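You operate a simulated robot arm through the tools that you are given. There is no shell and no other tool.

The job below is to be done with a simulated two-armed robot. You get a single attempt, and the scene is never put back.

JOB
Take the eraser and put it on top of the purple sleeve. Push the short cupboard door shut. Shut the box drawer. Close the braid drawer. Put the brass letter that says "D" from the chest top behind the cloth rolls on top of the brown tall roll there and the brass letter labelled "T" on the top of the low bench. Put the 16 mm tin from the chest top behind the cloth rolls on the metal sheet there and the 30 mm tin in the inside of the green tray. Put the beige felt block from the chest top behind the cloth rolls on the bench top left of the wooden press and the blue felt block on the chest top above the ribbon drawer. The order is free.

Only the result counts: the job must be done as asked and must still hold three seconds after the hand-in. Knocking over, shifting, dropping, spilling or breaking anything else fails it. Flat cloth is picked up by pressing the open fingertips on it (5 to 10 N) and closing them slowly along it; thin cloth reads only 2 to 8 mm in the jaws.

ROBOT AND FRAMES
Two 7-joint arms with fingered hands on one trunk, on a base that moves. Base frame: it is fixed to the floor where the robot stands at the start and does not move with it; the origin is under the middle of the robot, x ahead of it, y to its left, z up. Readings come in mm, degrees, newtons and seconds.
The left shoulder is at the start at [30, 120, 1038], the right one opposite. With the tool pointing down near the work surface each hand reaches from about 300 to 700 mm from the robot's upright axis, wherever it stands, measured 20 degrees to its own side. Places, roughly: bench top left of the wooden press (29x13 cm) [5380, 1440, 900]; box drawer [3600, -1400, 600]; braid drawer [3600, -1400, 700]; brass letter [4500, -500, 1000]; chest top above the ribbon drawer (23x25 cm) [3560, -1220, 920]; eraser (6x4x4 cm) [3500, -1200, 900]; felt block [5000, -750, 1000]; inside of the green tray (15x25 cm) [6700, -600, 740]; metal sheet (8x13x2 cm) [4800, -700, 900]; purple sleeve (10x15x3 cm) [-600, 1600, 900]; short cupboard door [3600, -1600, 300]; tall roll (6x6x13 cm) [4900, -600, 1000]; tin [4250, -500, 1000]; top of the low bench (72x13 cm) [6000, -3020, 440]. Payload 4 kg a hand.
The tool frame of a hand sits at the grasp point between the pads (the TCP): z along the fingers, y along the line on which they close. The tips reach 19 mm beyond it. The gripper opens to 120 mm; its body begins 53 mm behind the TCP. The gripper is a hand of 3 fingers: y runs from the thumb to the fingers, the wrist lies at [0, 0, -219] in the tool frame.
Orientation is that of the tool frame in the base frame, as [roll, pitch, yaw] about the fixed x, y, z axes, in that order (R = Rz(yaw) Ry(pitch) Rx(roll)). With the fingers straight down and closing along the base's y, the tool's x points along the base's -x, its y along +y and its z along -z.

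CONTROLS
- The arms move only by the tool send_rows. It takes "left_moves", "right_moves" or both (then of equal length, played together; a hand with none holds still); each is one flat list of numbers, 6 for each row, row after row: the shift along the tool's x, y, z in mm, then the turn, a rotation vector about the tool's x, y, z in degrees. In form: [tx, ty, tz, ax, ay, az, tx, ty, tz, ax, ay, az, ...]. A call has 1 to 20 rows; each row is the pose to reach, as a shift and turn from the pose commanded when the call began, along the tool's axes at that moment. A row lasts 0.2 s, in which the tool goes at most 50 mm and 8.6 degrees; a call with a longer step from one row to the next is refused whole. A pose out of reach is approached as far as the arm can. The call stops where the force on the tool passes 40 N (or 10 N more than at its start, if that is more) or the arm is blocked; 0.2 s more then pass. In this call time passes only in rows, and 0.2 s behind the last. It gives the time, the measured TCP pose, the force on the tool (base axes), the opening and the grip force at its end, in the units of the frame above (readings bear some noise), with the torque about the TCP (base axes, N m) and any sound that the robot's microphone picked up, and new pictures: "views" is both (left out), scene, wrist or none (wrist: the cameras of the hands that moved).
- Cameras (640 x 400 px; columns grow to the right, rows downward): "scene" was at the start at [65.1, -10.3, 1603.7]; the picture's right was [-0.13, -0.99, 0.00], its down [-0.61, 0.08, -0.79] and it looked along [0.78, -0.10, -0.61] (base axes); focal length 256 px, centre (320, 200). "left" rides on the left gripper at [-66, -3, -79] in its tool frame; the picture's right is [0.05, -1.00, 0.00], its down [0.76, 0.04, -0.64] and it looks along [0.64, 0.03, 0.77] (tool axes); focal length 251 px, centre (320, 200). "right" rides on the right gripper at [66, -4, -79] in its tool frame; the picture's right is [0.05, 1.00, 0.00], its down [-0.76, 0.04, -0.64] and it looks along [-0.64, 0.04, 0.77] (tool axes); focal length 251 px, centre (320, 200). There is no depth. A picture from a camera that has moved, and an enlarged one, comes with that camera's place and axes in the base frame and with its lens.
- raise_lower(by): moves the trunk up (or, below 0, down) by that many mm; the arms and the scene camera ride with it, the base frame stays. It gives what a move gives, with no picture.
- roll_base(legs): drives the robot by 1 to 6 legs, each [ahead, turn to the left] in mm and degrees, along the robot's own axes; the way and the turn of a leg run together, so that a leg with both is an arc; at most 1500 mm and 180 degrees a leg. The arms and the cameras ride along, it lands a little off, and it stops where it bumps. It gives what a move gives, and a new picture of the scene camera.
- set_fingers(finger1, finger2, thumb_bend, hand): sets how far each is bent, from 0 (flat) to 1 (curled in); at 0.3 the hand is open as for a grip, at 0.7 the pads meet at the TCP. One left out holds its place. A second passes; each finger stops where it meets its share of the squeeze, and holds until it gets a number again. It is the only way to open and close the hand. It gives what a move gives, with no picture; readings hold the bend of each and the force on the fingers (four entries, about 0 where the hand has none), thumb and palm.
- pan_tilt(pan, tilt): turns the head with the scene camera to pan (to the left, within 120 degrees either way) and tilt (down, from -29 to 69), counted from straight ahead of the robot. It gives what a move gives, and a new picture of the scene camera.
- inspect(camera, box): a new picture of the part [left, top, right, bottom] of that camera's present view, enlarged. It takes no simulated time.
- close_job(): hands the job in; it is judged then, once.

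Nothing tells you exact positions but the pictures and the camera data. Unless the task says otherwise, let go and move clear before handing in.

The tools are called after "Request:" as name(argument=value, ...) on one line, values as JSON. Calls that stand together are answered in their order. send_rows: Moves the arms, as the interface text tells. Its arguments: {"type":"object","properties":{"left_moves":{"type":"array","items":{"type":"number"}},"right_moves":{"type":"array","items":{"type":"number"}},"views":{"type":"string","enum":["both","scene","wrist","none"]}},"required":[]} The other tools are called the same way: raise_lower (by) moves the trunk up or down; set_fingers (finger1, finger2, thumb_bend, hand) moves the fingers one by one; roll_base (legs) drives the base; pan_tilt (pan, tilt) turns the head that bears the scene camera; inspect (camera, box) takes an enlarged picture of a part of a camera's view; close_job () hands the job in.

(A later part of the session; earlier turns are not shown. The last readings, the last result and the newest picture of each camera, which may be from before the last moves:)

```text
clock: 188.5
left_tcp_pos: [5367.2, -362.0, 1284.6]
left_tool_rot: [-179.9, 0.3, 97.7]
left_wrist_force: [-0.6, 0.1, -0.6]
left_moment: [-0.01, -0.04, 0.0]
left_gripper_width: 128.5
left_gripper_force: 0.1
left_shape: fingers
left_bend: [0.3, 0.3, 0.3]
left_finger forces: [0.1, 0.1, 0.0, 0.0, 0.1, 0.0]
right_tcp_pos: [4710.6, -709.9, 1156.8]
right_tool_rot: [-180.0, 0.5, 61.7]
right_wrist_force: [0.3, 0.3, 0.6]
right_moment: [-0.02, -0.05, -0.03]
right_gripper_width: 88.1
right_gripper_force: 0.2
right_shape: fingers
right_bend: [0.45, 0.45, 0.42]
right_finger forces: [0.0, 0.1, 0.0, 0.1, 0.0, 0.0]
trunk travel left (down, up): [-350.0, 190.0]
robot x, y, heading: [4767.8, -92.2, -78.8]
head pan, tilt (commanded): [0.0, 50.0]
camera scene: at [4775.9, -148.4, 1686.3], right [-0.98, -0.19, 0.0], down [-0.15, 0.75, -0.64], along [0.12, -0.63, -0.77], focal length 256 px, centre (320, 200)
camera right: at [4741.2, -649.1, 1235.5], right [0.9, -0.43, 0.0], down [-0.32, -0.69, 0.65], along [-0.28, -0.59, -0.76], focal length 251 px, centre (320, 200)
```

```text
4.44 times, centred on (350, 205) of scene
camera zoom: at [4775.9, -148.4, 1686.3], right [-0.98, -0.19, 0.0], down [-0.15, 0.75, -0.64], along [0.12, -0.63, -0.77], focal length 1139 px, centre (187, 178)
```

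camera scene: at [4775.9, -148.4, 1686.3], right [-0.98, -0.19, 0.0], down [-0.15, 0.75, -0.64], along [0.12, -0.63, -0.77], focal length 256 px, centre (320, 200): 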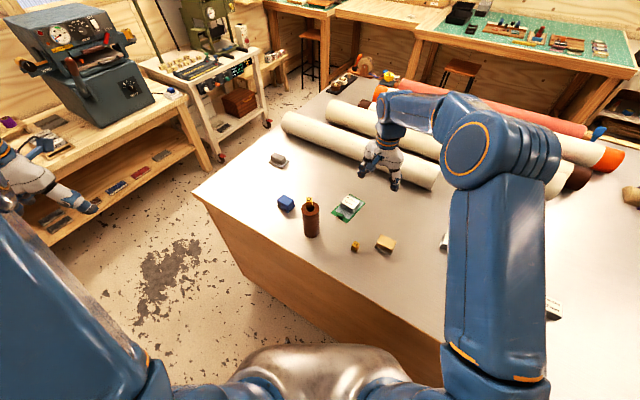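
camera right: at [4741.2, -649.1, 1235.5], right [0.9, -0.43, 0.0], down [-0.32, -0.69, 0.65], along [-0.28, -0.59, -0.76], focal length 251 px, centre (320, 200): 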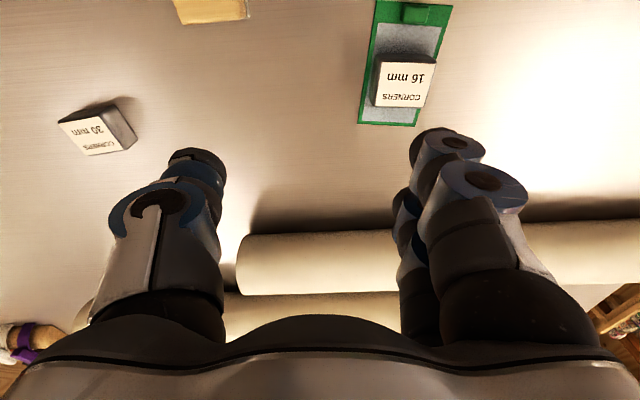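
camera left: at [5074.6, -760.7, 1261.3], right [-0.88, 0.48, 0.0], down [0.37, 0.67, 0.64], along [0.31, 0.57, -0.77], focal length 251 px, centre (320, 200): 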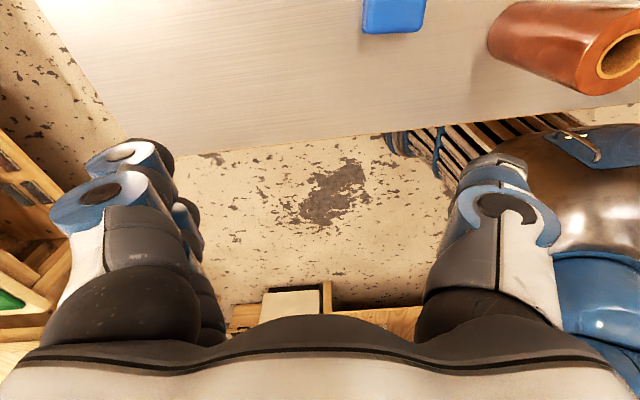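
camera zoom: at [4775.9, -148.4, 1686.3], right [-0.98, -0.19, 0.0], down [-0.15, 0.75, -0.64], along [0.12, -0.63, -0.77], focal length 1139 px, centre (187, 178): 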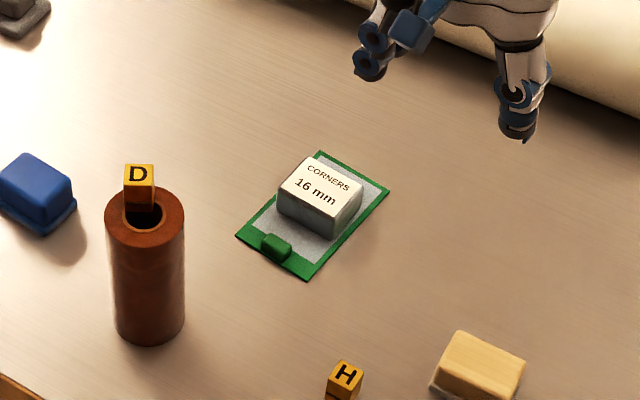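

The 16 mm tin sits squarely on the metal sheet. Next, the right hand goes over the 30 mm tin.

Request:
send_rows(right_moves=[-12.5, -43.3, 0, 0, 0, -1.4, -25, -86.6, 10, 0, 0, -2.8, -37.6, -130, 25, 0, 0, -4.2, -50, -173, 45, 0, 0, -5.5, -62.7, -216, 60, 0, 0, -7, -75.3, -260, 77, 0, 0, -8.3], views="wrist")

```text
clock: 189.9
left_tcp_pos: [5365.9, -362.9, 1285.6]
left_tool_rot: [180.0, 0.1, 97.7]
left_wrist_force: [-0.1, 0.5, 0.2]
left_moment: [0.01, -0.04, 0.01]
left_gripper_width: 128.1
left_gripper_force: 0.1
left_shape: fingers
left_bend: [0.3, 0.3, 0.3]
left_finger forces: [0.0, 0.1, 0.0, 0.0, 0.0, 0.1]
right_tcp_pos: [4451.3, -654.0, 1080.2]
right_tool_rot: [-179.8, 0.5, 70.0]
right_wrist_force: [0.3, 0.6, -0.5]
right_moment: [-0.01, -0.07, -0.01]
right_gripper_width: 88.2
right_gripper_force: 0.2
right_shape: fingers
right_bend: [0.45, 0.45, 0.42]
right_finger forces: [0.0, 0.1, 0.0, 0.1, 0.1, 0.0]
trunk travel left (down, up): [-350.0, 190.0]
robot x, y, heading: [4769.1, -93.7, -78.9]
head pan, tilt (commanded): [0.0, 50.0]
camera right: at [4471.3, -589.5, 1160.1], right [0.96, -0.29, 0.0], down [-0.22, -0.73, 0.65], along [-0.19, -0.62, -0.76], focal length 251 px, centre (320, 200)
```

right: 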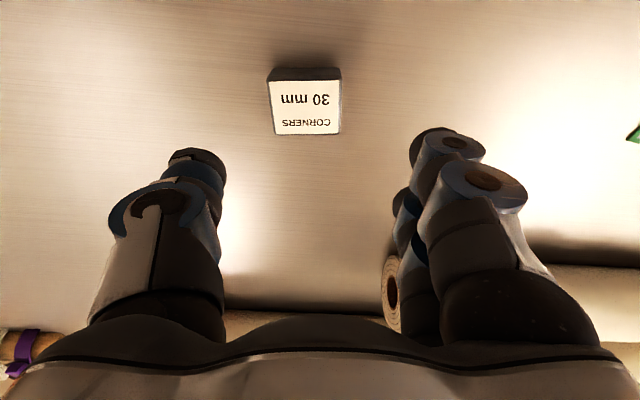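

Request:
send_rows(right_moves=[0, -5, 35, 0, 0, -1.7, -0.5, -9, 70, 0, 0, -1.7, -0.5, -9, 100, 0, 0, -1.7, -0.5, -9, 115, 0, 0, -1.7], views="wrist")

Request:
set_fingers(hand="right", finger1=0.65, finger2=0.65, thumb_bend=0.65)

Request:
send_rows(right_moves=[0, 0, -10, 0, 0, 0, 0, 0, -40, 0, 0, 0, 0, 0, -85, 0, 0, 0, 0, 0, -130, 0, 0, 0, 20, -20, -170, 0, 0, 0, 60, -40, -200, 0, 0, 0, 100, -60, -215, 0, 0, 0])

```text
clock: 190.9
left_tcp_pos: [5367.4, -362.7, 1284.6]
left_tool_rot: [-179.9, 0.1, 97.5]
left_wrist_force: [0.2, 0.2, -0.1]
left_moment: [0.0, 0.01, -0.02]
left_gripper_width: 128.2
left_gripper_force: 0.1
left_shape: fingers
left_bend: [0.3, 0.3, 0.3]
left_finger forces: [0.0, 0.0, 0.0, 0.0, 0.1, 0.0]
right_tcp_pos: [4442.3, -652.4, 965.3]
right_tool_rot: [-179.8, 0.4, 71.6]
right_wrist_force: [0.2, 0.1, 0.7]
right_moment: [0.01, 0.0, -0.01]
right_gripper_width: 88.6
right_gripper_force: 0.1
right_shape: fingers
right_bend: [0.45, 0.45, 0.42]
right_finger forces: [0.0, 0.0, 0.2, 0.0, 0.1, 0.0]
trunk travel left (down, up): [-350.0, 190.0]
robot x, y, heading: [4765.6, -94.3, -78.7]
head pan, tilt (commanded): [0.0, 50.0]
camera right: at [4461.8, -587.9, 1043.6], right [0.96, -0.26, 0.0], down [-0.2, -0.73, 0.65], along [-0.17, -0.63, -0.76], focal length 251 px, centre (320, 200)
```

right: 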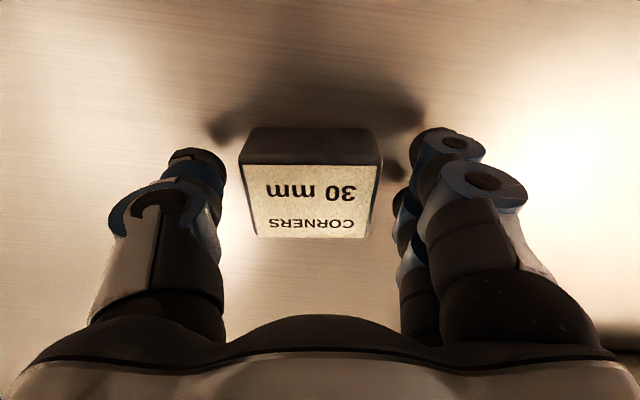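

```text
clock: 191.9
left_tcp_pos: [5368.9, -364.2, 1285.9]
left_tool_rot: [-179.9, 0.1, 97.6]
left_wrist_force: [-0.3, 0.3, -0.1]
left_moment: [0.0, 0.0, -0.02]
left_gripper_width: 128.1
left_gripper_force: 0.1
left_shape: fingers
left_bend: [0.3, 0.3, 0.3]
left_finger forces: [0.0, 0.0, 0.0, 0.0, 0.0, 0.0]
right_tcp_pos: [4443.3, -652.1, 965.2]
right_tool_rot: [-179.7, 0.4, 71.7]
right_wrist_force: [-0.6, 0.5, 0.7]
right_moment: [0.04, -0.01, 0.02]
right_gripper_width: 61.6
right_gripper_force: 26.2
right_shape: fingers
right_bend: [0.56, 0.56, 0.51]
right_finger forces: [13.3, 13.5, 0.0, 0.0, 26.8, 0.1]
trunk travel left (down, up): [-350.0, 190.0]
robot x, y, heading: [4767.6, -91.3, -79.1]
head pan, tilt (commanded): [0.0, 50.0]
```

```text
refused: row 6 steps farther than a row can; nothing moved
```

Request:
send_rows(right_moves=[0, 0, -10, 0, 0, 0, 0, 0, -40, 0, 0, 0, 0, 0, -85, 0, 0, 0, 0, 0, -130, 0, 0, 0, 15, -10, -170, 0, 0, 0, 45, -25, -200, 0, 0, 0, 80, -40, -215, 0, 0, 0], views="none")

Request:
roll_base(legs=[[0, -30]])

```text
clock: 193.5
left_tcp_pos: [5367.8, -361.5, 1284.1]
left_tool_rot: [-179.8, 0.2, 97.5]
left_wrist_force: [-0.2, 0.3, -0.3]
left_moment: [-0.02, 0.0, 0.03]
left_gripper_width: 128.4
left_gripper_force: 0.0
left_shape: fingers
left_bend: [0.3, 0.3, 0.3]
left_finger forces: [0.0, 0.1, 0.2, 0.1, 0.1, 0.0]
right_tcp_pos: [4431.4, -561.5, 1177.4]
right_tool_rot: [-179.9, 0.5, 71.7]
right_wrist_force: [1.0, 0.7, -0.5]
right_moment: [-0.03, -0.02, 0.03]
right_gripper_width: 61.5
right_gripper_force: 26.7
right_shape: fingers
right_bend: [0.56, 0.56, 0.51]
right_finger forces: [13.1, 13.4, 0.0, 0.0, 26.5, 0.1]
trunk travel left (down, up): [-350.0, 190.0]
robot x, y, heading: [4767.5, -93.9, -78.8]
head pan, tilt (commanded): [0.0, 50.0]
```

```text
clock: 195.6
left_tcp_pos: [5159.5, -624.1, 1284.2]
left_tool_rot: [-180.0, 0.2, 68.7]
left_wrist_force: [0.2, 0.0, 0.9]
left_moment: [-0.02, -0.03, -0.04]
left_gripper_width: 128.3
left_gripper_force: 0.1
left_shape: fingers
left_bend: [0.3, 0.3, 0.3]
left_finger forces: [0.0, 0.0, 0.0, 0.1, 0.0, 0.1]
right_tcp_pos: [4242.7, -345.4, 1176.0]
right_tool_rot: [-179.9, 0.4, 42.7]
right_wrist_force: [-0.2, 0.3, -1.2]
right_moment: [0.0, -0.04, -0.02]
right_gripper_width: 61.4
right_gripper_force: 27.2
right_shape: fingers
right_bend: [0.56, 0.56, 0.52]
right_finger forces: [12.4, 14.2, 0.1, 0.1, 26.7, 0.0]
trunk travel left (down, up): [-350.0, 190.0]
robot x, y, heading: [4798.6, -108.1, -108.0]
head pan, tilt (commanded): [0.0, 50.0]
stopped in leg 1: the robot was blocked; the commanded pose is now the measured one
camera scene: at [4778.9, -162.2, 1686.2], right [-0.95, 0.31, 0.0], down [0.24, 0.73, -0.64], along [-0.2, -0.61, -0.77], focal length 256 px, centre (320, 200)
```

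scene: 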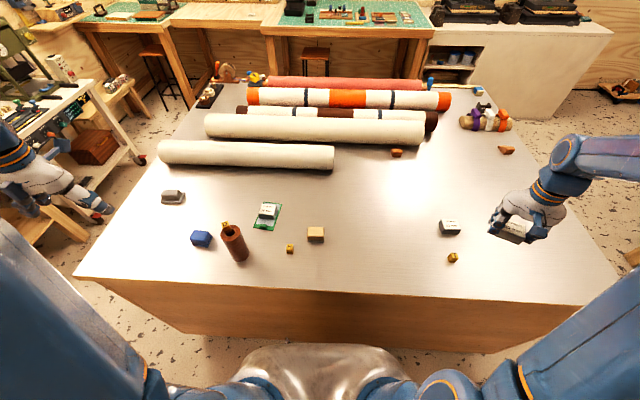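

The 30 mm tin is in the right hand. Now the left hand goes over to the beige felt block near [4648, −610], passing well above the roll and the D.

Request:
send_rows(left_moves=[-15.7, -43.8, 0, 0, 0, 0, -31.4, -87.6, 0, 0, 0, 0, -47, -131.4, 0, 0, 0, 0, -62.8, -175, 0, 0, 0, 0, -78.5, -219, 0, 0, 0, 0, -94, -263, 0, 0, 0, 0, -110, -306.6, 0, 0, 0, 0, -125.6, -350, 0, 0, 0, 0, -141, -394, 0, 0, 0, 0, -157, -438, 0, 0, 0, 0, -172.6, -481.8, 0, 0, 0, 0, -172.6, -481.8, 48, 0, 0, 0, -172.6, -481.8, 97, 0, 0, 0, -172.6, -481.8, 145, 0, 0, 0, -172.6, -481.8, 194, 0, 0, 0])

```text
clock: 198.8
left_tcp_pos: [4647.3, -612.1, 1090.5]
left_tool_rot: [-179.8, 0.1, 68.7]
left_wrist_force: [0.2, 0.8, 0.2]
left_moment: [0.01, -0.03, -0.02]
left_gripper_width: 128.3
left_gripper_force: 0.0
left_shape: fingers
left_bend: [0.3, 0.3, 0.3]
left_finger forces: [0.0, 0.0, 0.0, 0.1, 0.0, 0.0]
right_tcp_pos: [4241.6, -346.0, 1176.4]
right_tool_rot: [-179.8, 0.4, 42.7]
right_wrist_force: [0.6, 0.4, -1.1]
right_moment: [0.03, -0.01, 0.01]
right_gripper_width: 61.6
right_gripper_force: 27.3
right_shape: fingers
right_bend: [0.56, 0.56, 0.52]
right_finger forces: [12.4, 14.2, 0.1, 0.1, 26.7, 0.1]
trunk travel left (down, up): [-350.0, 190.0]
robot x, y, heading: [4800.8, -105.8, -108.1]
head pan, tilt (commanded): [0.0, 50.0]
camera scene: at [4779.3, -163.7, 1686.2], right [-0.95, 0.31, 0.0], down [0.24, 0.73, -0.64], along [-0.2, -0.61, -0.77], focal length 256 px, centre (320, 200)
camera left: at [4620.7, -671.4, 1169.6], right [-0.91, 0.41, 0.0], down [0.32, 0.7, 0.64], along [0.26, 0.59, -0.77], focal length 251 px, centre (320, 200)
```

scene: 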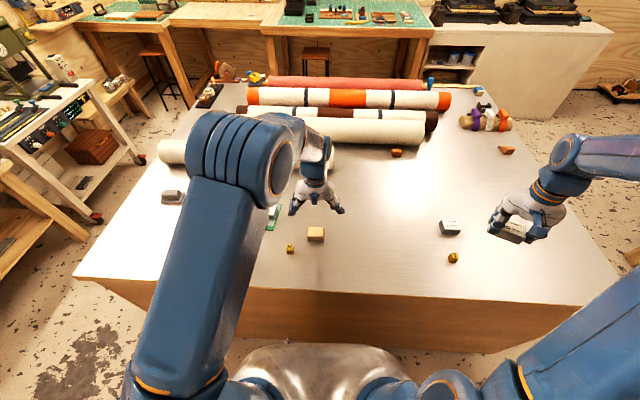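
left: 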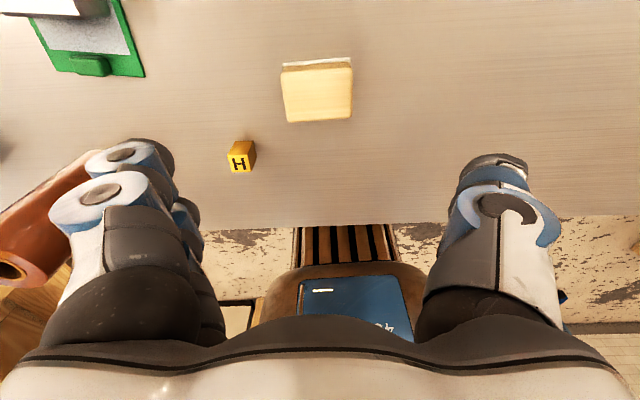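

Left wrist camera shows the beige block centred, turned about 4°. Narrowing the fingers a bit and descending.

Request:
set_fingers(hand="left", finger1=0.42, finger2=0.42, thumb_bend=0.42)

Request:
send_rows(left_moves=[-4, 1, 40, 0, 0, -4, -4, 1, 80, 0, 0, -4, -4, 1, 110, 0, 0, -4, -4, 1, 124, 0, 0, -4], views="wrist")

```text
clock: 199.8
left_tcp_pos: [4647.8, -611.6, 1092.4]
left_tool_rot: [-179.9, 0.1, 68.7]
left_wrist_force: [0.4, -0.1, -0.2]
left_moment: [-0.02, 0.02, 0.02]
left_gripper_width: 93.5
left_gripper_force: 0.0
left_shape: fingers
left_bend: [0.42, 0.42, 0.42]
left_finger forces: [0.0, 0.0, 0.0, 0.0, 0.0, 0.0]
right_tcp_pos: [4241.2, -345.4, 1176.6]
right_tool_rot: [-179.9, 0.3, 42.7]
right_wrist_force: [0.5, 0.2, -1.1]
right_moment: [-0.03, -0.02, 0.01]
right_gripper_width: 61.2
right_gripper_force: 26.8
right_shape: fingers
right_bend: [0.56, 0.56, 0.52]
right_finger forces: [12.4, 14.1, 0.0, 0.0, 26.6, 0.0]
trunk travel left (down, up): [-350.0, 190.0]
robot x, y, heading: [4795.3, -111.6, -108.1]
head pan, tilt (commanded): [0.0, 50.0]
```

```text
clock: 200.8
left_tcp_pos: [4648.3, -616.0, 967.8]
left_tool_rot: [-179.8, 0.1, 72.5]
left_wrist_force: [1.0, 0.7, -0.3]
left_moment: [0.0, -0.01, 0.01]
left_gripper_width: 93.5
left_gripper_force: 0.2
left_shape: fingers
left_bend: [0.42, 0.42, 0.42]
left_finger forces: [0.0, 0.0, 0.0, 0.1, 0.1, 0.1]
right_tcp_pos: [4243.1, -346.6, 1177.2]
right_tool_rot: [-179.9, 0.4, 42.6]
right_wrist_force: [-0.1, -0.9, -1.1]
right_moment: [0.0, 0.0, -0.05]
right_gripper_width: 61.5
right_gripper_force: 26.8
right_shape: fingers
right_bend: [0.56, 0.56, 0.52]
right_finger forces: [12.3, 14.2, 0.0, 0.0, 26.7, 0.0]
trunk travel left (down, up): [-350.0, 190.0]
robot x, y, heading: [4800.0, -113.8, -108.1]
head pan, tilt (commanded): [0.0, 50.0]
camera left: at [4625.0, -677.4, 1045.8], right [-0.94, 0.35, 0.0], down [0.27, 0.72, 0.64], along [0.22, 0.6, -0.77], focal length 251 px, centre (320, 200)
```

left: 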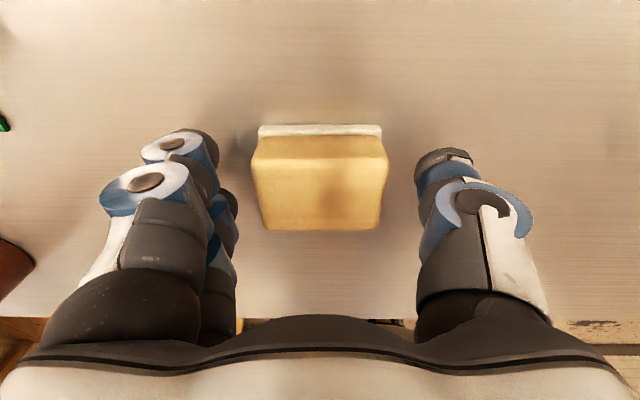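

Request:
send_rows(left_moves=[0, 0, 3, 0, 0, 0], views="none")

Request:
set_fingers(hand="left", finger1=0.65, finger2=0.65, thumb_bend=0.65)

Request:
send_rows(left_moves=[0, 0, -10, 0, 0, 0, 0, 0, -45, 0, 0, 0, 0, 0, -90, 0, 0, 0, 0, 0, -135, 0, 0, 0, 0, 0, -180, 0, 0, 0, 30, 20, -215, 0, 0, 0, 70, 40, -235, 0, 0, 0])

```text
clock: 201.2
left_tcp_pos: [4647.0, -614.9, 964.1]
left_tool_rot: [-179.9, 0.0, 72.6]
left_wrist_force: [0.8, -0.3, 0.0]
left_moment: [0.02, 0.02, 0.02]
left_gripper_width: 93.4
left_gripper_force: 0.0
left_shape: fingers
left_bend: [0.42, 0.42, 0.42]
left_finger forces: [0.1, 0.1, 0.0, 0.1, 0.0, 0.1]
right_tcp_pos: [4241.5, -346.0, 1177.3]
right_tool_rot: [-179.9, 0.4, 42.8]
right_wrist_force: [0.4, -0.5, -0.9]
right_moment: [0.0, -0.03, 0.03]
right_gripper_width: 61.3
right_gripper_force: 26.7
right_shape: fingers
right_bend: [0.56, 0.56, 0.52]
right_finger forces: [12.4, 14.2, 0.0, 0.1, 26.6, 0.0]
trunk travel left (down, up): [-350.0, 190.0]
robot x, y, heading: [4800.1, -111.9, -108.1]
head pan, tilt (commanded): [0.0, 50.0]
```

```text
clock: 202.2
left_tcp_pos: [4647.1, -616.5, 964.4]
left_tool_rot: [-179.9, 0.1, 72.6]
left_wrist_force: [-0.5, 0.1, -0.7]
left_moment: [0.04, -0.01, 0.02]
left_gripper_width: 59.6
left_gripper_force: 24.4
left_shape: fingers
left_bend: [0.56, 0.56, 0.52]
left_finger forces: [12.0, 12.3, 0.1, 0.0, 24.4, 0.0]
right_tcp_pos: [4242.9, -345.7, 1176.7]
right_tool_rot: [-179.9, 0.4, 42.8]
right_wrist_force: [0.4, 0.0, -1.0]
right_moment: [0.0, 0.01, -0.01]
right_gripper_width: 61.4
right_gripper_force: 27.0
right_shape: fingers
right_bend: [0.56, 0.56, 0.52]
right_finger forces: [12.3, 14.1, 0.1, 0.1, 26.6, 0.1]
trunk travel left (down, up): [-350.0, 190.0]
robot x, y, heading: [4797.8, -110.9, -108.0]
head pan, tilt (commanded): [0.0, 50.0]
```

```text
refused: row 6 steps farther than a row can; nothing moved
```

Request:
send_rows(left_moves=[0, 0, -10, 0, 0, 0, 0, 0, -45, 0, 0, 0, 0, 0, -90, 0, 0, 0, 0, 0, -135, 0, 0, 0, 0, 0, -180, 0, 0, 0, 25, 15, -210, 0, 0, 0, 60, 40, -230, 0, 0, 0])

```text
clock: 203.8
left_tcp_pos: [4705.0, -568.9, 1192.5]
left_tool_rot: [-179.9, 0.2, 72.5]
left_wrist_force: [-0.2, 0.9, -1.0]
left_moment: [0.0, 0.03, 0.03]
left_gripper_width: 59.3
left_gripper_force: 24.2
left_shape: fingers
left_bend: [0.56, 0.56, 0.52]
left_finger forces: [12.2, 12.2, 0.0, 0.0, 24.4, 0.0]
right_tcp_pos: [4244.0, -345.5, 1178.1]
right_tool_rot: [-179.9, 0.5, 42.6]
right_wrist_force: [-0.4, 0.7, -0.9]
right_moment: [-0.04, 0.0, 0.0]
right_gripper_width: 61.5
right_gripper_force: 26.6
right_shape: fingers
right_bend: [0.56, 0.56, 0.52]
right_finger forces: [12.4, 14.2, 0.1, 0.1, 26.6, 0.0]
trunk travel left (down, up): [-350.0, 190.0]
robot x, y, heading: [4799.5, -109.6, -108.1]
head pan, tilt (commanded): [0.0, 50.0]
camera scene: at [4781.8, -161.0, 1686.3], right [-0.95, 0.31, 0.0], down [0.24, 0.73, -0.64], along [-0.2, -0.61, -0.77], focal length 256 px, centre (320, 200)
camera left: at [4681.9, -629.4, 1271.7], right [-0.94, 0.35, 0.0], down [0.27, 0.72, 0.64], along [0.22, 0.6, -0.77], focal length 251 px, centre (320, 200)
```

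scene: 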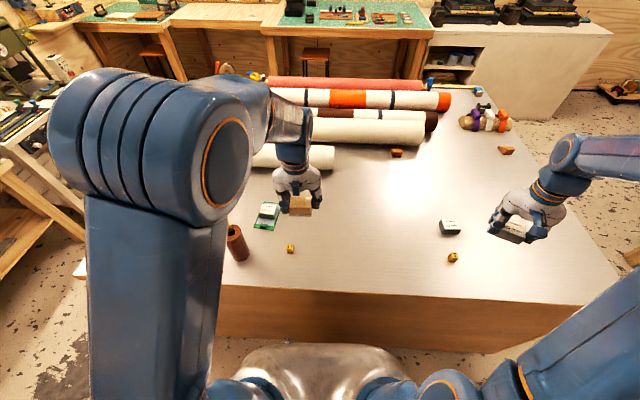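
left: 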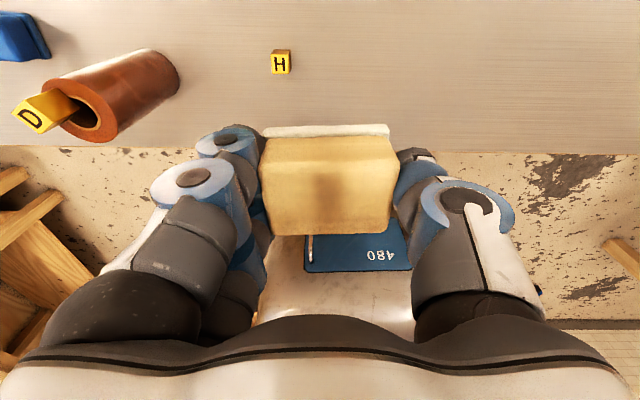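

Both objects are held securely. I'll back away from the chest and start turning left towards the bench with the wooden press.

Request:
roll_base(legs=[[-300, 0]])

Request:
roll_base(legs=[[0, 36]])

Request:
roll_base(legs=[[0, 36]])

Request:
pan_tilt(pan=70, tilt=30)

```text
clock: 205.8
left_tcp_pos: [4798.1, -278.3, 1192.4]
left_tool_rot: [-179.8, 0.1, 72.8]
left_wrist_force: [0.3, 0.5, -0.7]
left_moment: [-0.02, 0.01, -0.01]
left_gripper_width: 59.4
left_gripper_force: 24.2
left_shape: fingers
left_bend: [0.56, 0.56, 0.52]
left_finger forces: [12.2, 12.3, 0.0, 0.1, 24.4, 0.0]
right_tcp_pos: [4338.3, -54.6, 1176.7]
right_tool_rot: [-179.9, 0.4, 42.8]
right_wrist_force: [1.0, -0.1, -0.1]
right_moment: [-0.02, 0.01, -0.03]
right_gripper_width: 61.3
right_gripper_force: 26.7
right_shape: fingers
right_bend: [0.56, 0.56, 0.52]
right_finger forces: [12.4, 14.3, 0.0, 0.0, 26.5, 0.0]
trunk travel left (down, up): [-350.0, 190.0]
robot x, y, heading: [4893.4, 182.3, -107.8]
head pan, tilt (commanded): [0.0, 50.0]
camera scene: at [4874.9, 128.3, 1686.3], right [-0.95, 0.31, 0.0], down [0.24, 0.73, -0.64], along [-0.2, -0.61, -0.77], focal length 256 px, centre (320, 200)
```

scene: 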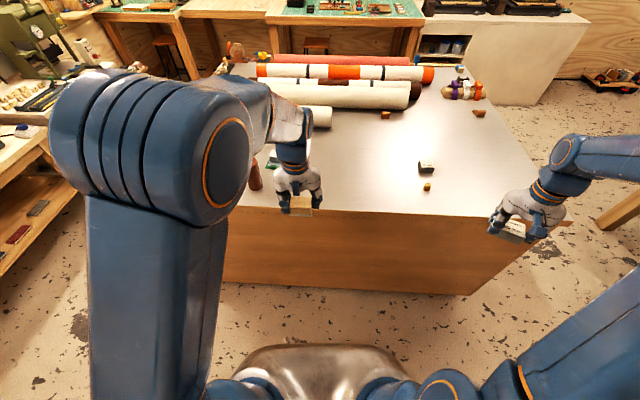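

```text
clock: 208.0
left_tcp_pos: [5086.1, -249.4, 1192.1]
left_tool_rot: [179.9, 0.2, 108.4]
left_wrist_force: [0.3, 0.1, -0.6]
left_moment: [-0.01, -0.01, 0.02]
left_gripper_width: 59.4
left_gripper_force: 24.2
left_shape: fingers
left_bend: [0.56, 0.56, 0.52]
left_finger forces: [12.1, 12.2, 0.0, 0.1, 24.4, 0.1]
right_tcp_pos: [4580.7, -336.2, 1175.4]
right_tool_rot: [-179.8, 0.4, 78.5]
right_wrist_force: [0.0, -0.8, -0.1]
right_moment: [0.05, 0.0, 0.01]
right_gripper_width: 61.2
right_gripper_force: 26.7
right_shape: fingers
right_bend: [0.56, 0.56, 0.52]
right_finger forces: [12.4, 14.1, 0.0, 0.0, 26.6, 0.0]
trunk travel left (down, up): [-350.0, 190.0]
robot x, y, heading: [4848.8, 169.1, -72.1]
head pan, tilt (commanded): [0.0, 50.0]
camera scene: at [4868.4, 113.2, 1686.2], right [-0.95, -0.31, 0.0], down [-0.24, 0.73, -0.64], along [0.2, -0.61, -0.77], focal length 256 px, centre (320, 200)
```

scene: 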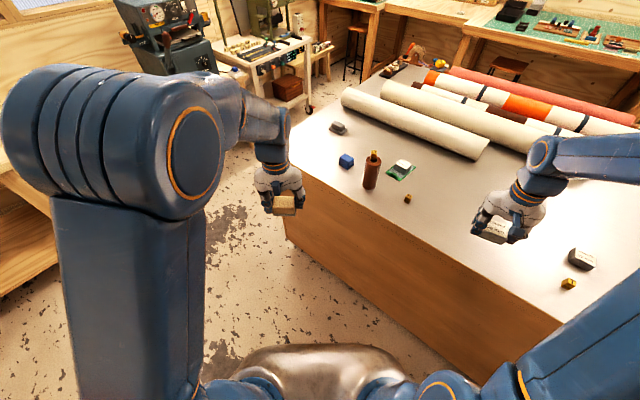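

```text
clock: 210.3
left_tcp_pos: [5289.1, -35.0, 1191.8]
left_tool_rot: [-179.9, 0.1, 144.1]
left_wrist_force: [-0.3, -0.1, -0.9]
left_moment: [-0.01, -0.03, -0.02]
left_gripper_width: 59.2
left_gripper_force: 24.7
left_shape: fingers
left_bend: [0.57, 0.56, 0.53]
left_finger forces: [12.0, 12.2, 0.0, 0.0, 24.4, 0.0]
right_tcp_pos: [4931.2, -400.4, 1176.6]
right_tool_rot: [-179.8, 0.5, 114.2]
right_wrist_force: [0.3, -0.4, -0.6]
right_moment: [-0.01, -0.01, 0.0]
right_gripper_width: 61.1
right_gripper_force: 26.4
right_shape: fingers
right_bend: [0.57, 0.56, 0.52]
right_finger forces: [14.0, 12.3, 0.0, 0.0, 26.3, 0.0]
trunk travel left (down, up): [-350.0, 190.0]
robot x, y, heading: [4824.9, 129.1, -36.1]
head pan, tilt (commanded): [0.0, 50.0]
stopped in leg 1: the robot was blocked; the commanded pose is now the measured one
camera scene: at [4874.5, 97.4, 1686.2], right [-0.59, -0.81, 0.0], down [-0.62, 0.45, -0.64], along [0.52, -0.38, -0.77], focal length 256 px, centre (320, 200)
```

scene: 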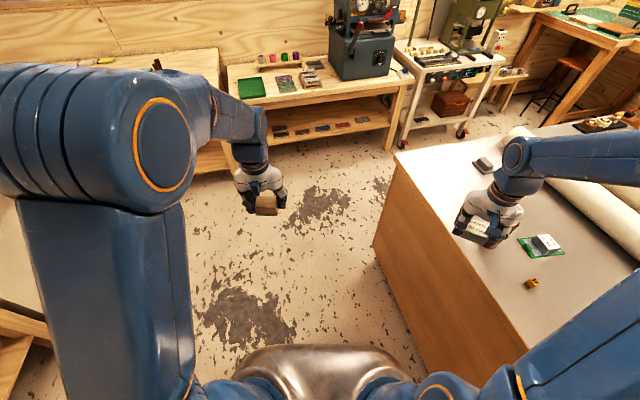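

```text
clock: 211.7
left_tcp_pos: [5288.6, -35.7, 1192.1]
left_tool_rot: [-179.9, 0.1, 144.1]
left_wrist_force: [0.2, -0.8, -0.7]
left_moment: [-0.03, 0.03, -0.01]
left_gripper_width: 58.9
left_gripper_force: 24.4
left_shape: fingers
left_bend: [0.57, 0.56, 0.53]
left_finger forces: [11.9, 12.2, 0.0, 0.0, 24.3, 0.0]
right_tcp_pos: [4931.1, -402.3, 1176.2]
right_tool_rot: [-179.9, 0.4, 114.2]
right_wrist_force: [-1.8, 0.5, -0.3]
right_moment: [0.02, 0.0, 0.03]
right_gripper_width: 61.2
right_gripper_force: 26.3
right_shape: fingers
right_bend: [0.57, 0.56, 0.52]
right_finger forces: [14.0, 12.3, 0.0, 0.0, 26.3, 0.1]
trunk travel left (down, up): [-350.0, 190.0]
robot x, y, heading: [4827.2, 127.5, -36.2]
head pan, tilt (commanded): [70.0, 30.0]
camera scene: at [4887.2, 191.8, 1715.8], right [0.56, -0.83, 0.0], down [-0.42, -0.28, -0.87], along [0.72, 0.48, -0.5], focal length 256 px, centre (320, 200)
```

scene: 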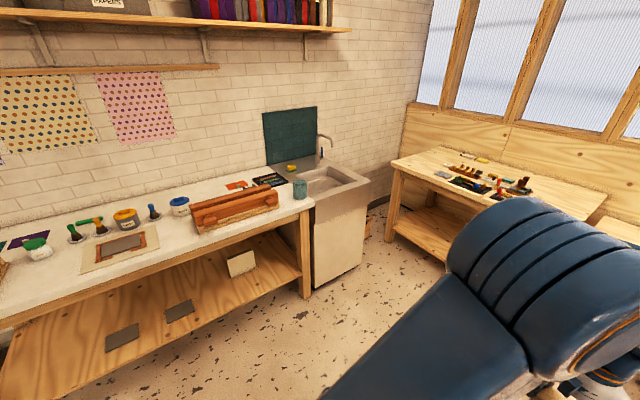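

I can see the bench: the reddish wooden press with jars, and the free area to its left around [5380, 1440]. The bench front edge is about 280 mm in front of that spot. I'll turn to face the bench.

Request:
roll_base(legs=[[0, 34]])

Request:
roll_base(legs=[[0, 34]])

Request:
roll_base(legs=[[0, 32]])

Request:
pan_tilt(pan=10, tilt=40)

```text
clock: 214.0
left_tcp_pos: [5300.9, 245.5, 1192.1]
left_tool_rot: [-179.9, 0.0, 177.4]
left_wrist_force: [-0.6, 0.0, -0.8]
left_moment: [0.01, 0.01, 0.01]
left_gripper_width: 59.0
left_gripper_force: 24.3
left_shape: fingers
left_bend: [0.57, 0.56, 0.53]
left_finger forces: [12.0, 12.1, 0.0, 0.0, 24.0, 0.0]
right_tcp_pos: [5203.0, -256.2, 1176.0]
right_tool_rot: [-179.8, 0.4, 147.7]
right_wrist_force: [-0.6, 0.8, -0.9]
right_moment: [0.0, 0.01, -0.05]
right_gripper_width: 61.1
right_gripper_force: 26.5
right_shape: fingers
right_bend: [0.57, 0.56, 0.52]
right_finger forces: [14.0, 12.3, 0.1, 0.0, 26.0, 0.0]
trunk travel left (down, up): [-350.0, 190.0]
robot x, y, heading: [4822.8, 86.2, -2.9]
head pan, tilt (commanded): [70.0, 30.0]
stopped in leg 1: the robot was blocked; the commanded pose is now the measured one
camera scene: at [4838.4, 174.1, 1715.7], right [0.92, -0.39, 0.0], down [-0.2, -0.46, -0.87], along [0.34, 0.8, -0.5], focal length 256 px, centre (320, 200)
```

scene: 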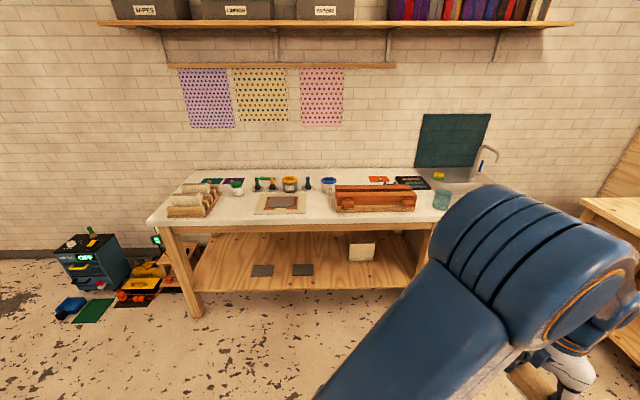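

```text
clock: 216.3
left_tcp_pos: [5131.0, 486.4, 1192.1]
left_tool_rot: [-179.7, 0.0, -148.6]
left_wrist_force: [0.1, 0.6, -0.7]
left_moment: [-0.01, 0.01, -0.01]
left_gripper_width: 58.9
left_gripper_force: 23.2
left_shape: fingers
left_bend: [0.57, 0.56, 0.53]
left_finger forces: [12.2, 11.7, 0.1, 0.0, 23.8, 0.0]
right_tcp_pos: [5329.3, 16.5, 1177.1]
right_tool_rot: [-179.7, 0.5, -178.3]
right_wrist_force: [0.9, -0.1, -0.9]
right_moment: [0.01, -0.03, 0.0]
right_gripper_width: 61.2
right_gripper_force: 26.3
right_shape: fingers
right_bend: [0.57, 0.56, 0.52]
right_finger forces: [13.9, 12.1, 0.0, 0.0, 26.1, 0.1]
trunk travel left (down, up): [-350.0, 190.0]
robot x, y, heading: [4846.5, 53.0, 31.0]
head pan, tilt (commanded): [70.0, 30.0]
stopped in leg 1: the robot was blocked; the commanded pose is now the measured one
camera scene: at [4808.7, 133.2, 1715.7], right [0.98, 0.19, 0.0], down [0.1, -0.49, -0.87], along [-0.16, 0.85, -0.5], focal length 256 px, centre (320, 200)
```

scene: 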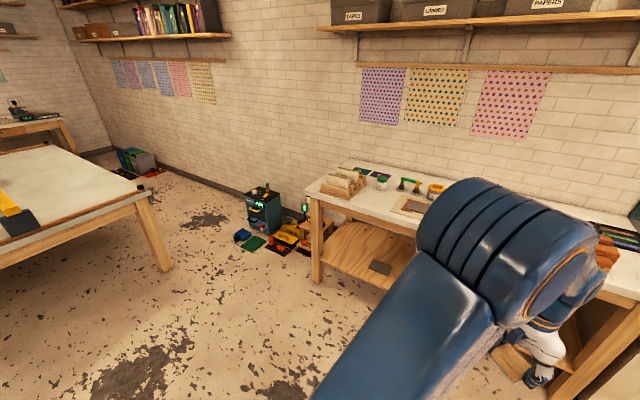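

```text
clock: 218.8
left_tcp_pos: [4856.8, 575.4, 1191.5]
left_tool_rot: [-179.9, 0.0, -116.4]
left_wrist_force: [-0.7, 0.0, -0.9]
left_moment: [-0.01, 0.0, 0.02]
left_gripper_width: 58.8
left_gripper_force: 23.4
left_shape: fingers
left_bend: [0.57, 0.57, 0.53]
left_finger forces: [12.2, 11.7, 0.0, 0.1, 23.8, 0.0]
right_tcp_pos: [5277.0, 282.3, 1177.6]
right_tool_rot: [-179.7, 0.5, -146.2]
right_wrist_force: [0.1, -0.5, -0.3]
right_moment: [-0.03, -0.03, 0.01]
right_gripper_width: 61.2
right_gripper_force: 25.9
right_shape: fingers
right_bend: [0.57, 0.56, 0.52]
right_finger forces: [13.9, 12.2, 0.1, 0.0, 26.0, 0.0]
trunk travel left (down, up): [-350.0, 190.0]
robot x, y, heading: [4881.0, 35.9, 63.0]
head pan, tilt (commanded): [70.0, 30.0]
stopped in leg 1: the robot was blocked; the commanded pose is now the measured one
camera scene: at [4809.8, 88.1, 1715.7], right [0.73, 0.68, 0.0], down [0.34, -0.37, -0.87], along [-0.59, 0.63, -0.5], focal length 256 px, centre (320, 200)
```

scene: 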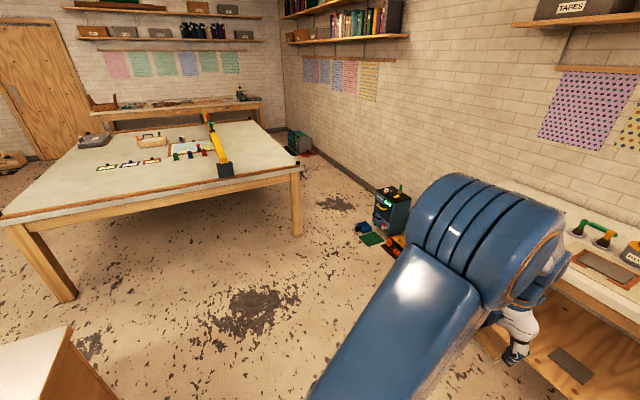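

```text
clock: 220.1
left_tcp_pos: [4857.4, 577.3, 1192.0]
left_tool_rot: [-179.9, 0.0, -116.3]
left_wrist_force: [0.3, 0.4, -0.4]
left_moment: [0.0, 0.03, 0.0]
left_gripper_width: 58.7
left_gripper_force: 23.9
left_shape: fingers
left_bend: [0.57, 0.57, 0.53]
left_finger forces: [12.1, 11.7, 0.0, 0.0, 23.9, 0.0]
right_tcp_pos: [5278.4, 283.2, 1176.1]
right_tool_rot: [-179.8, 0.4, -146.3]
right_wrist_force: [-1.0, 0.0, -1.5]
right_moment: [0.0, 0.01, -0.03]
right_gripper_width: 61.0
right_gripper_force: 26.4
right_shape: fingers
right_bend: [0.57, 0.56, 0.52]
right_finger forces: [13.9, 12.1, 0.0, 0.1, 26.1, 0.1]
trunk travel left (down, up): [-350.0, 190.0]
robot x, y, heading: [4882.7, 37.6, 63.0]
head pan, tilt (commanded): [10.0, 40.0]
camera scene: at [4898.1, 103.1, 1700.4], right [0.96, -0.29, 0.0], down [-0.19, -0.61, -0.77], along [0.22, 0.73, -0.64], focal length 256 px, centre (320, 200)
```

scene: 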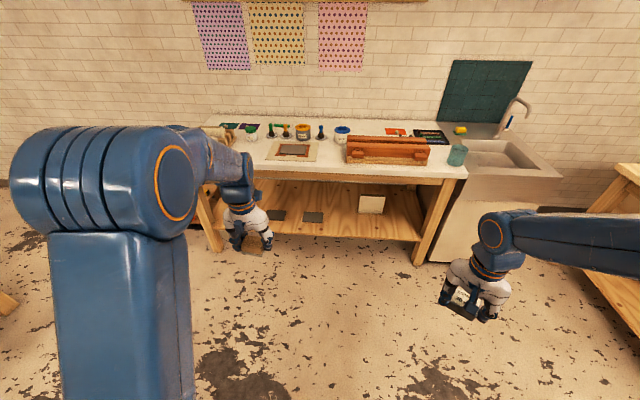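

Request:
inspect(camera="scene", box=[230, 110, 450, 200])

```text
2.91 times, centred on (340, 155) of scene
camera zoom: at [4898.1, 103.1, 1700.4], right [0.96, -0.29, 0.0], down [-0.19, -0.61, -0.77], along [0.22, 0.73, -0.64], focal length 746 px, centre (262, 331)
```

zoom: 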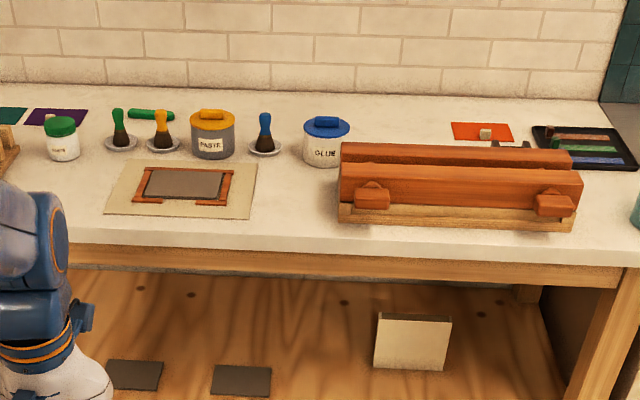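

The gap between the flat frame and the wooden press is clearly visible. I'll drive up to the bench so the left hand can reach that spot.

Request:
roll_base(legs=[[0, 3], [860, 0], [0, 4]])

Request:
pan_tilt(pan=0, tilt=50)

```text
clock: 225.6
left_tcp_pos: [5154.6, 1373.2, 1193.4]
left_tool_rot: [-179.9, 0.2, -109.5]
left_wrist_force: [-0.4, 0.4, 0.5]
left_moment: [0.0, 0.03, 0.02]
left_gripper_width: 58.9
left_gripper_force: 23.8
left_shape: fingers
left_bend: [0.57, 0.57, 0.53]
left_finger forces: [12.2, 11.6, 0.0, 0.0, 23.8, 0.0]
right_tcp_pos: [5604.9, 1131.8, 1177.1]
right_tool_rot: [-179.6, 0.6, -139.4]
right_wrist_force: [0.1, 0.2, -1.2]
right_moment: [0.01, -0.01, -0.02]
right_gripper_width: 61.0
right_gripper_force: 25.8
right_shape: fingers
right_bend: [0.57, 0.56, 0.52]
right_finger forces: [13.9, 12.1, 0.0, 0.1, 26.0, 0.0]
trunk travel left (down, up): [-350.0, 190.0]
robot x, y, heading: [5252.0, 836.9, 69.9]
head pan, tilt (commanded): [10.0, 40.0]
camera scene: at [5258.0, 904.2, 1700.4], right [0.98, -0.18, 0.0], down [-0.12, -0.63, -0.77], along [0.14, 0.75, -0.64], focal length 256 px, centre (320, 200)
```

scene: 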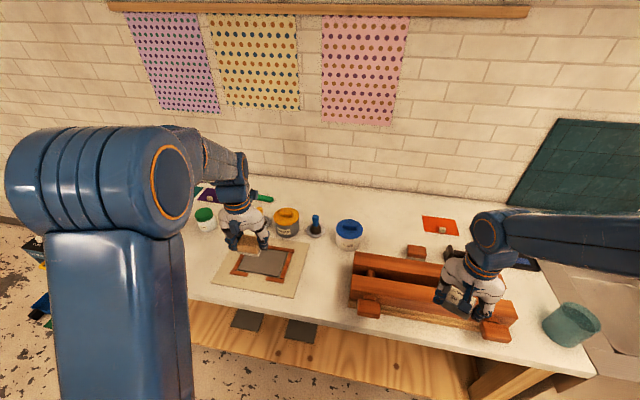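

```text
clock: 226.3
left_tcp_pos: [5152.2, 1373.6, 1192.2]
left_tool_rot: [-179.8, 0.0, -109.6]
left_wrist_force: [0.5, 0.2, -0.3]
left_moment: [-0.01, -0.02, 0.03]
left_gripper_width: 58.9
left_gripper_force: 23.7
left_shape: fingers
left_bend: [0.57, 0.57, 0.53]
left_finger forces: [12.1, 11.8, 0.1, 0.0, 23.8, 0.1]
right_tcp_pos: [5604.3, 1134.2, 1177.4]
right_tool_rot: [-179.7, 0.5, -139.5]
right_wrist_force: [-0.2, 0.1, -1.2]
right_moment: [-0.01, -0.01, 0.0]
right_gripper_width: 60.9
right_gripper_force: 26.2
right_shape: fingers
right_bend: [0.57, 0.56, 0.52]
right_finger forces: [13.7, 12.7, 0.1, 0.1, 26.3, 0.1]
trunk travel left (down, up): [-350.0, 190.0]
robot x, y, heading: [5250.5, 835.3, 69.7]
head pan, tilt (commanded): [0.0, 50.0]
camera scene: at [5268.3, 894.6, 1686.3], right [0.94, -0.35, 0.0], down [-0.26, -0.72, -0.64], along [0.22, 0.6, -0.77], focal length 256 px, centre (320, 200)
```

scene: 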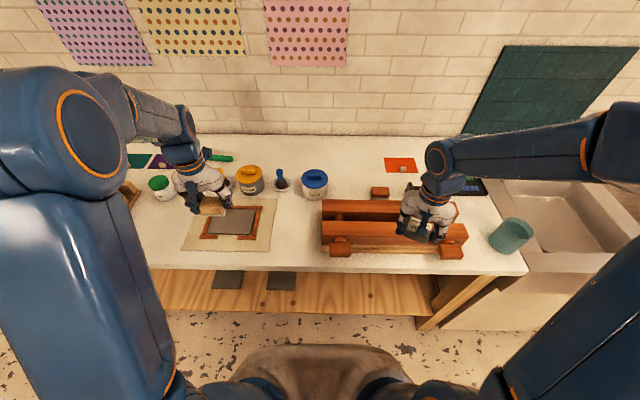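

I'm at the bench (top ≈ 905). The target point projects mid-gap between the frame and the press. Moving the left hand with the beige block above it.

Request:
send_rows(left_moves=[-23, -37, 0, 0, 0, 0, -46, -74, 0, 0, 0, 0, -69, -110, 0, 0, 0, 0, -91, -147, 20, 0, 0, 0, -112, -184, 40, 0, 0, 0, -112, -184, 85, 0, 0, 0, -112, -184, 130, 0, 0, 0])

Request:
inspect(camera="scene", box=[220, 140, 380, 280])

```text
clock: 227.9
left_tcp_pos: [5365.8, 1418.2, 1062.9]
left_tool_rot: [-179.9, 0.0, -109.6]
left_wrist_force: [-0.2, 0.8, 0.8]
left_moment: [-0.03, -0.02, 0.02]
left_gripper_width: 59.0
left_gripper_force: 23.3
left_shape: fingers
left_bend: [0.57, 0.57, 0.53]
left_finger forces: [11.7, 11.3, 0.0, 0.0, 23.2, 0.0]
right_tcp_pos: [5606.0, 1133.6, 1175.7]
right_tool_rot: [-179.6, 0.5, -139.4]
right_wrist_force: [1.2, 0.2, -0.8]
right_moment: [0.02, 0.03, 0.02]
right_gripper_width: 60.8
right_gripper_force: 26.7
right_shape: fingers
right_bend: [0.57, 0.56, 0.52]
right_finger forces: [13.8, 12.6, 0.0, 0.0, 26.3, 0.1]
trunk travel left (down, up): [-350.0, 190.0]
robot x, y, heading: [5251.2, 835.6, 69.7]
head pan, tilt (commanded): [0.0, 50.0]
camera scene: at [5270.4, 895.1, 1686.2], right [0.94, -0.35, 0.0], down [-0.27, -0.72, -0.64], along [0.22, 0.6, -0.77], focal length 256 px, centre (320, 200)
camera left: at [5391.4, 1480.6, 1140.6], right [0.92, -0.39, 0.0], down [-0.3, -0.71, 0.64], along [-0.25, -0.59, -0.77], focal length 251 px, centre (320, 200)
```

scene: 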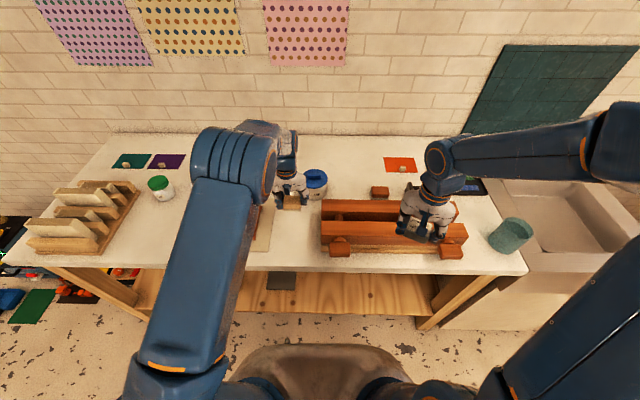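
left: 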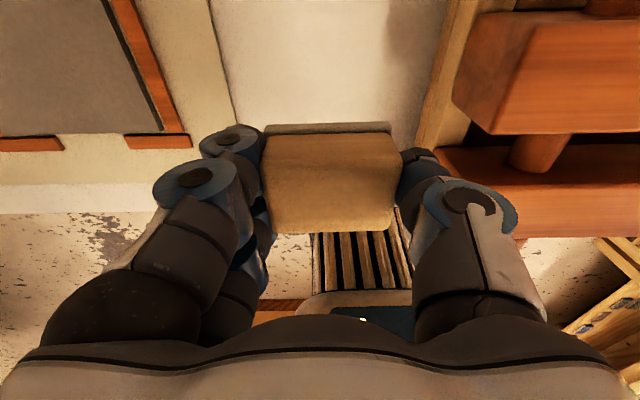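

```text
2.86 times, centred on (300, 210) of scene
camera zoom: at [5270.4, 895.1, 1686.2], right [0.94, -0.35, 0.0], down [-0.27, -0.72, -0.64], along [0.22, 0.6, -0.77], focal length 732 px, centre (377, 171)
```

zoom: 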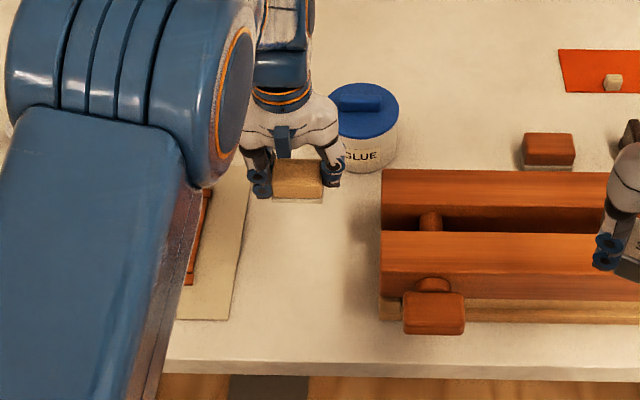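

The gap looks right: frame edge ~82 mm to one side, press ~90 mm to the other. Shifting 5 mm and lowering the block.

Request:
send_rows(left_moves=[0, 5, 40, 0, 0, 0, 0, 5, 75, 0, 0, 0, 0, 5, 105, 0, 0, 0, 0, 5, 117, 0, 0, 0], views="wrist")

Request:
send_rows(left_moves=[0, 0, 3, 0, 0, 0, 0, 0, 6, 0, 0, 0], views="none")

Request:
send_rows(left_moves=[0, 0, 2, 0, 0, 0, 0, 0, 4, 0, 0, 0], views="none")

```text
clock: 228.9
left_tcp_pos: [5360.9, 1418.3, 945.9]
left_tool_rot: [-179.9, 0.0, -109.6]
left_wrist_force: [0.4, 0.2, -0.8]
left_moment: [0.01, 0.0, 0.01]
left_gripper_width: 58.8
left_gripper_force: 23.5
left_shape: fingers
left_bend: [0.57, 0.57, 0.53]
left_finger forces: [11.9, 11.4, 0.0, 0.0, 23.2, 0.1]
right_tcp_pos: [5604.2, 1133.2, 1176.7]
right_tool_rot: [-179.7, 0.5, -139.4]
right_wrist_force: [-0.1, -0.4, -1.4]
right_moment: [-0.01, 0.0, 0.0]
right_gripper_width: 61.1
right_gripper_force: 26.0
right_shape: fingers
right_bend: [0.57, 0.56, 0.52]
right_finger forces: [13.6, 12.6, 0.0, 0.1, 26.3, 0.0]
trunk travel left (down, up): [-350.0, 190.0]
robot x, y, heading: [5250.2, 838.0, 69.9]
head pan, tilt (commanded): [0.0, 50.0]
camera left: at [5386.4, 1480.7, 1024.3], right [0.92, -0.39, 0.0], down [-0.3, -0.71, 0.64], along [-0.25, -0.59, -0.77], focal length 251 px, centre (320, 200)
```

left: 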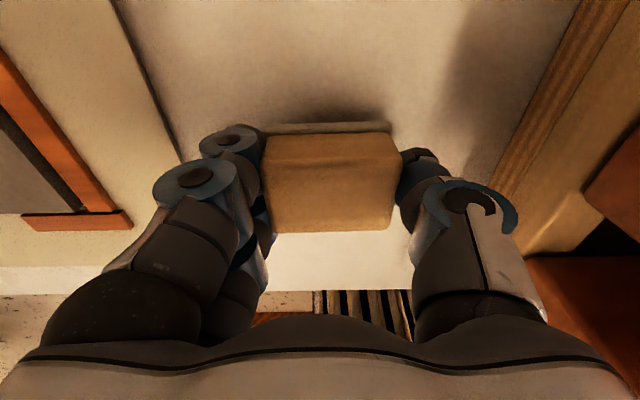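

```text
clock: 229.5
left_tcp_pos: [5360.4, 1418.8, 941.3]
left_tool_rot: [-179.9, -0.1, -109.6]
left_wrist_force: [0.2, -0.1, -0.6]
left_moment: [-0.02, -0.04, -0.03]
left_gripper_width: 59.0
left_gripper_force: 23.0
left_shape: fingers
left_bend: [0.57, 0.57, 0.53]
left_finger forces: [11.9, 11.3, 0.0, 0.1, 23.2, 0.1]
right_tcp_pos: [5604.3, 1132.8, 1175.8]
right_tool_rot: [-179.7, 0.6, -139.5]
right_wrist_force: [0.5, 0.6, -1.6]
right_moment: [0.02, -0.02, -0.02]
right_gripper_width: 60.8
right_gripper_force: 26.0
right_shape: fingers
right_bend: [0.57, 0.56, 0.52]
right_finger forces: [13.7, 12.6, 0.1, 0.0, 26.3, 0.0]
trunk travel left (down, up): [-350.0, 190.0]
robot x, y, heading: [5250.7, 840.5, 69.7]
head pan, tilt (commanded): [0.0, 50.0]
```

```text
clock: 230.1
left_tcp_pos: [5359.8, 1419.6, 935.7]
left_tool_rot: [-179.8, 0.0, -109.6]
left_wrist_force: [1.0, 0.5, -0.6]
left_moment: [-0.03, 0.01, 0.01]
left_gripper_width: 59.0
left_gripper_force: 23.6
left_shape: fingers
left_bend: [0.57, 0.57, 0.53]
left_finger forces: [11.8, 11.3, 0.1, 0.0, 23.3, 0.1]
right_tcp_pos: [5603.9, 1132.6, 1177.2]
right_tool_rot: [-179.8, 0.5, -139.5]
right_wrist_force: [-0.1, 0.5, -1.1]
right_moment: [0.0, -0.01, 0.02]
right_gripper_width: 61.2
right_gripper_force: 26.4
right_shape: fingers
right_bend: [0.57, 0.56, 0.52]
right_finger forces: [13.7, 12.6, 0.0, 0.1, 26.3, 0.0]
trunk travel left (down, up): [-350.0, 190.0]
robot x, y, heading: [5250.1, 842.8, 69.8]
head pan, tilt (commanded): [0.0, 50.0]
```

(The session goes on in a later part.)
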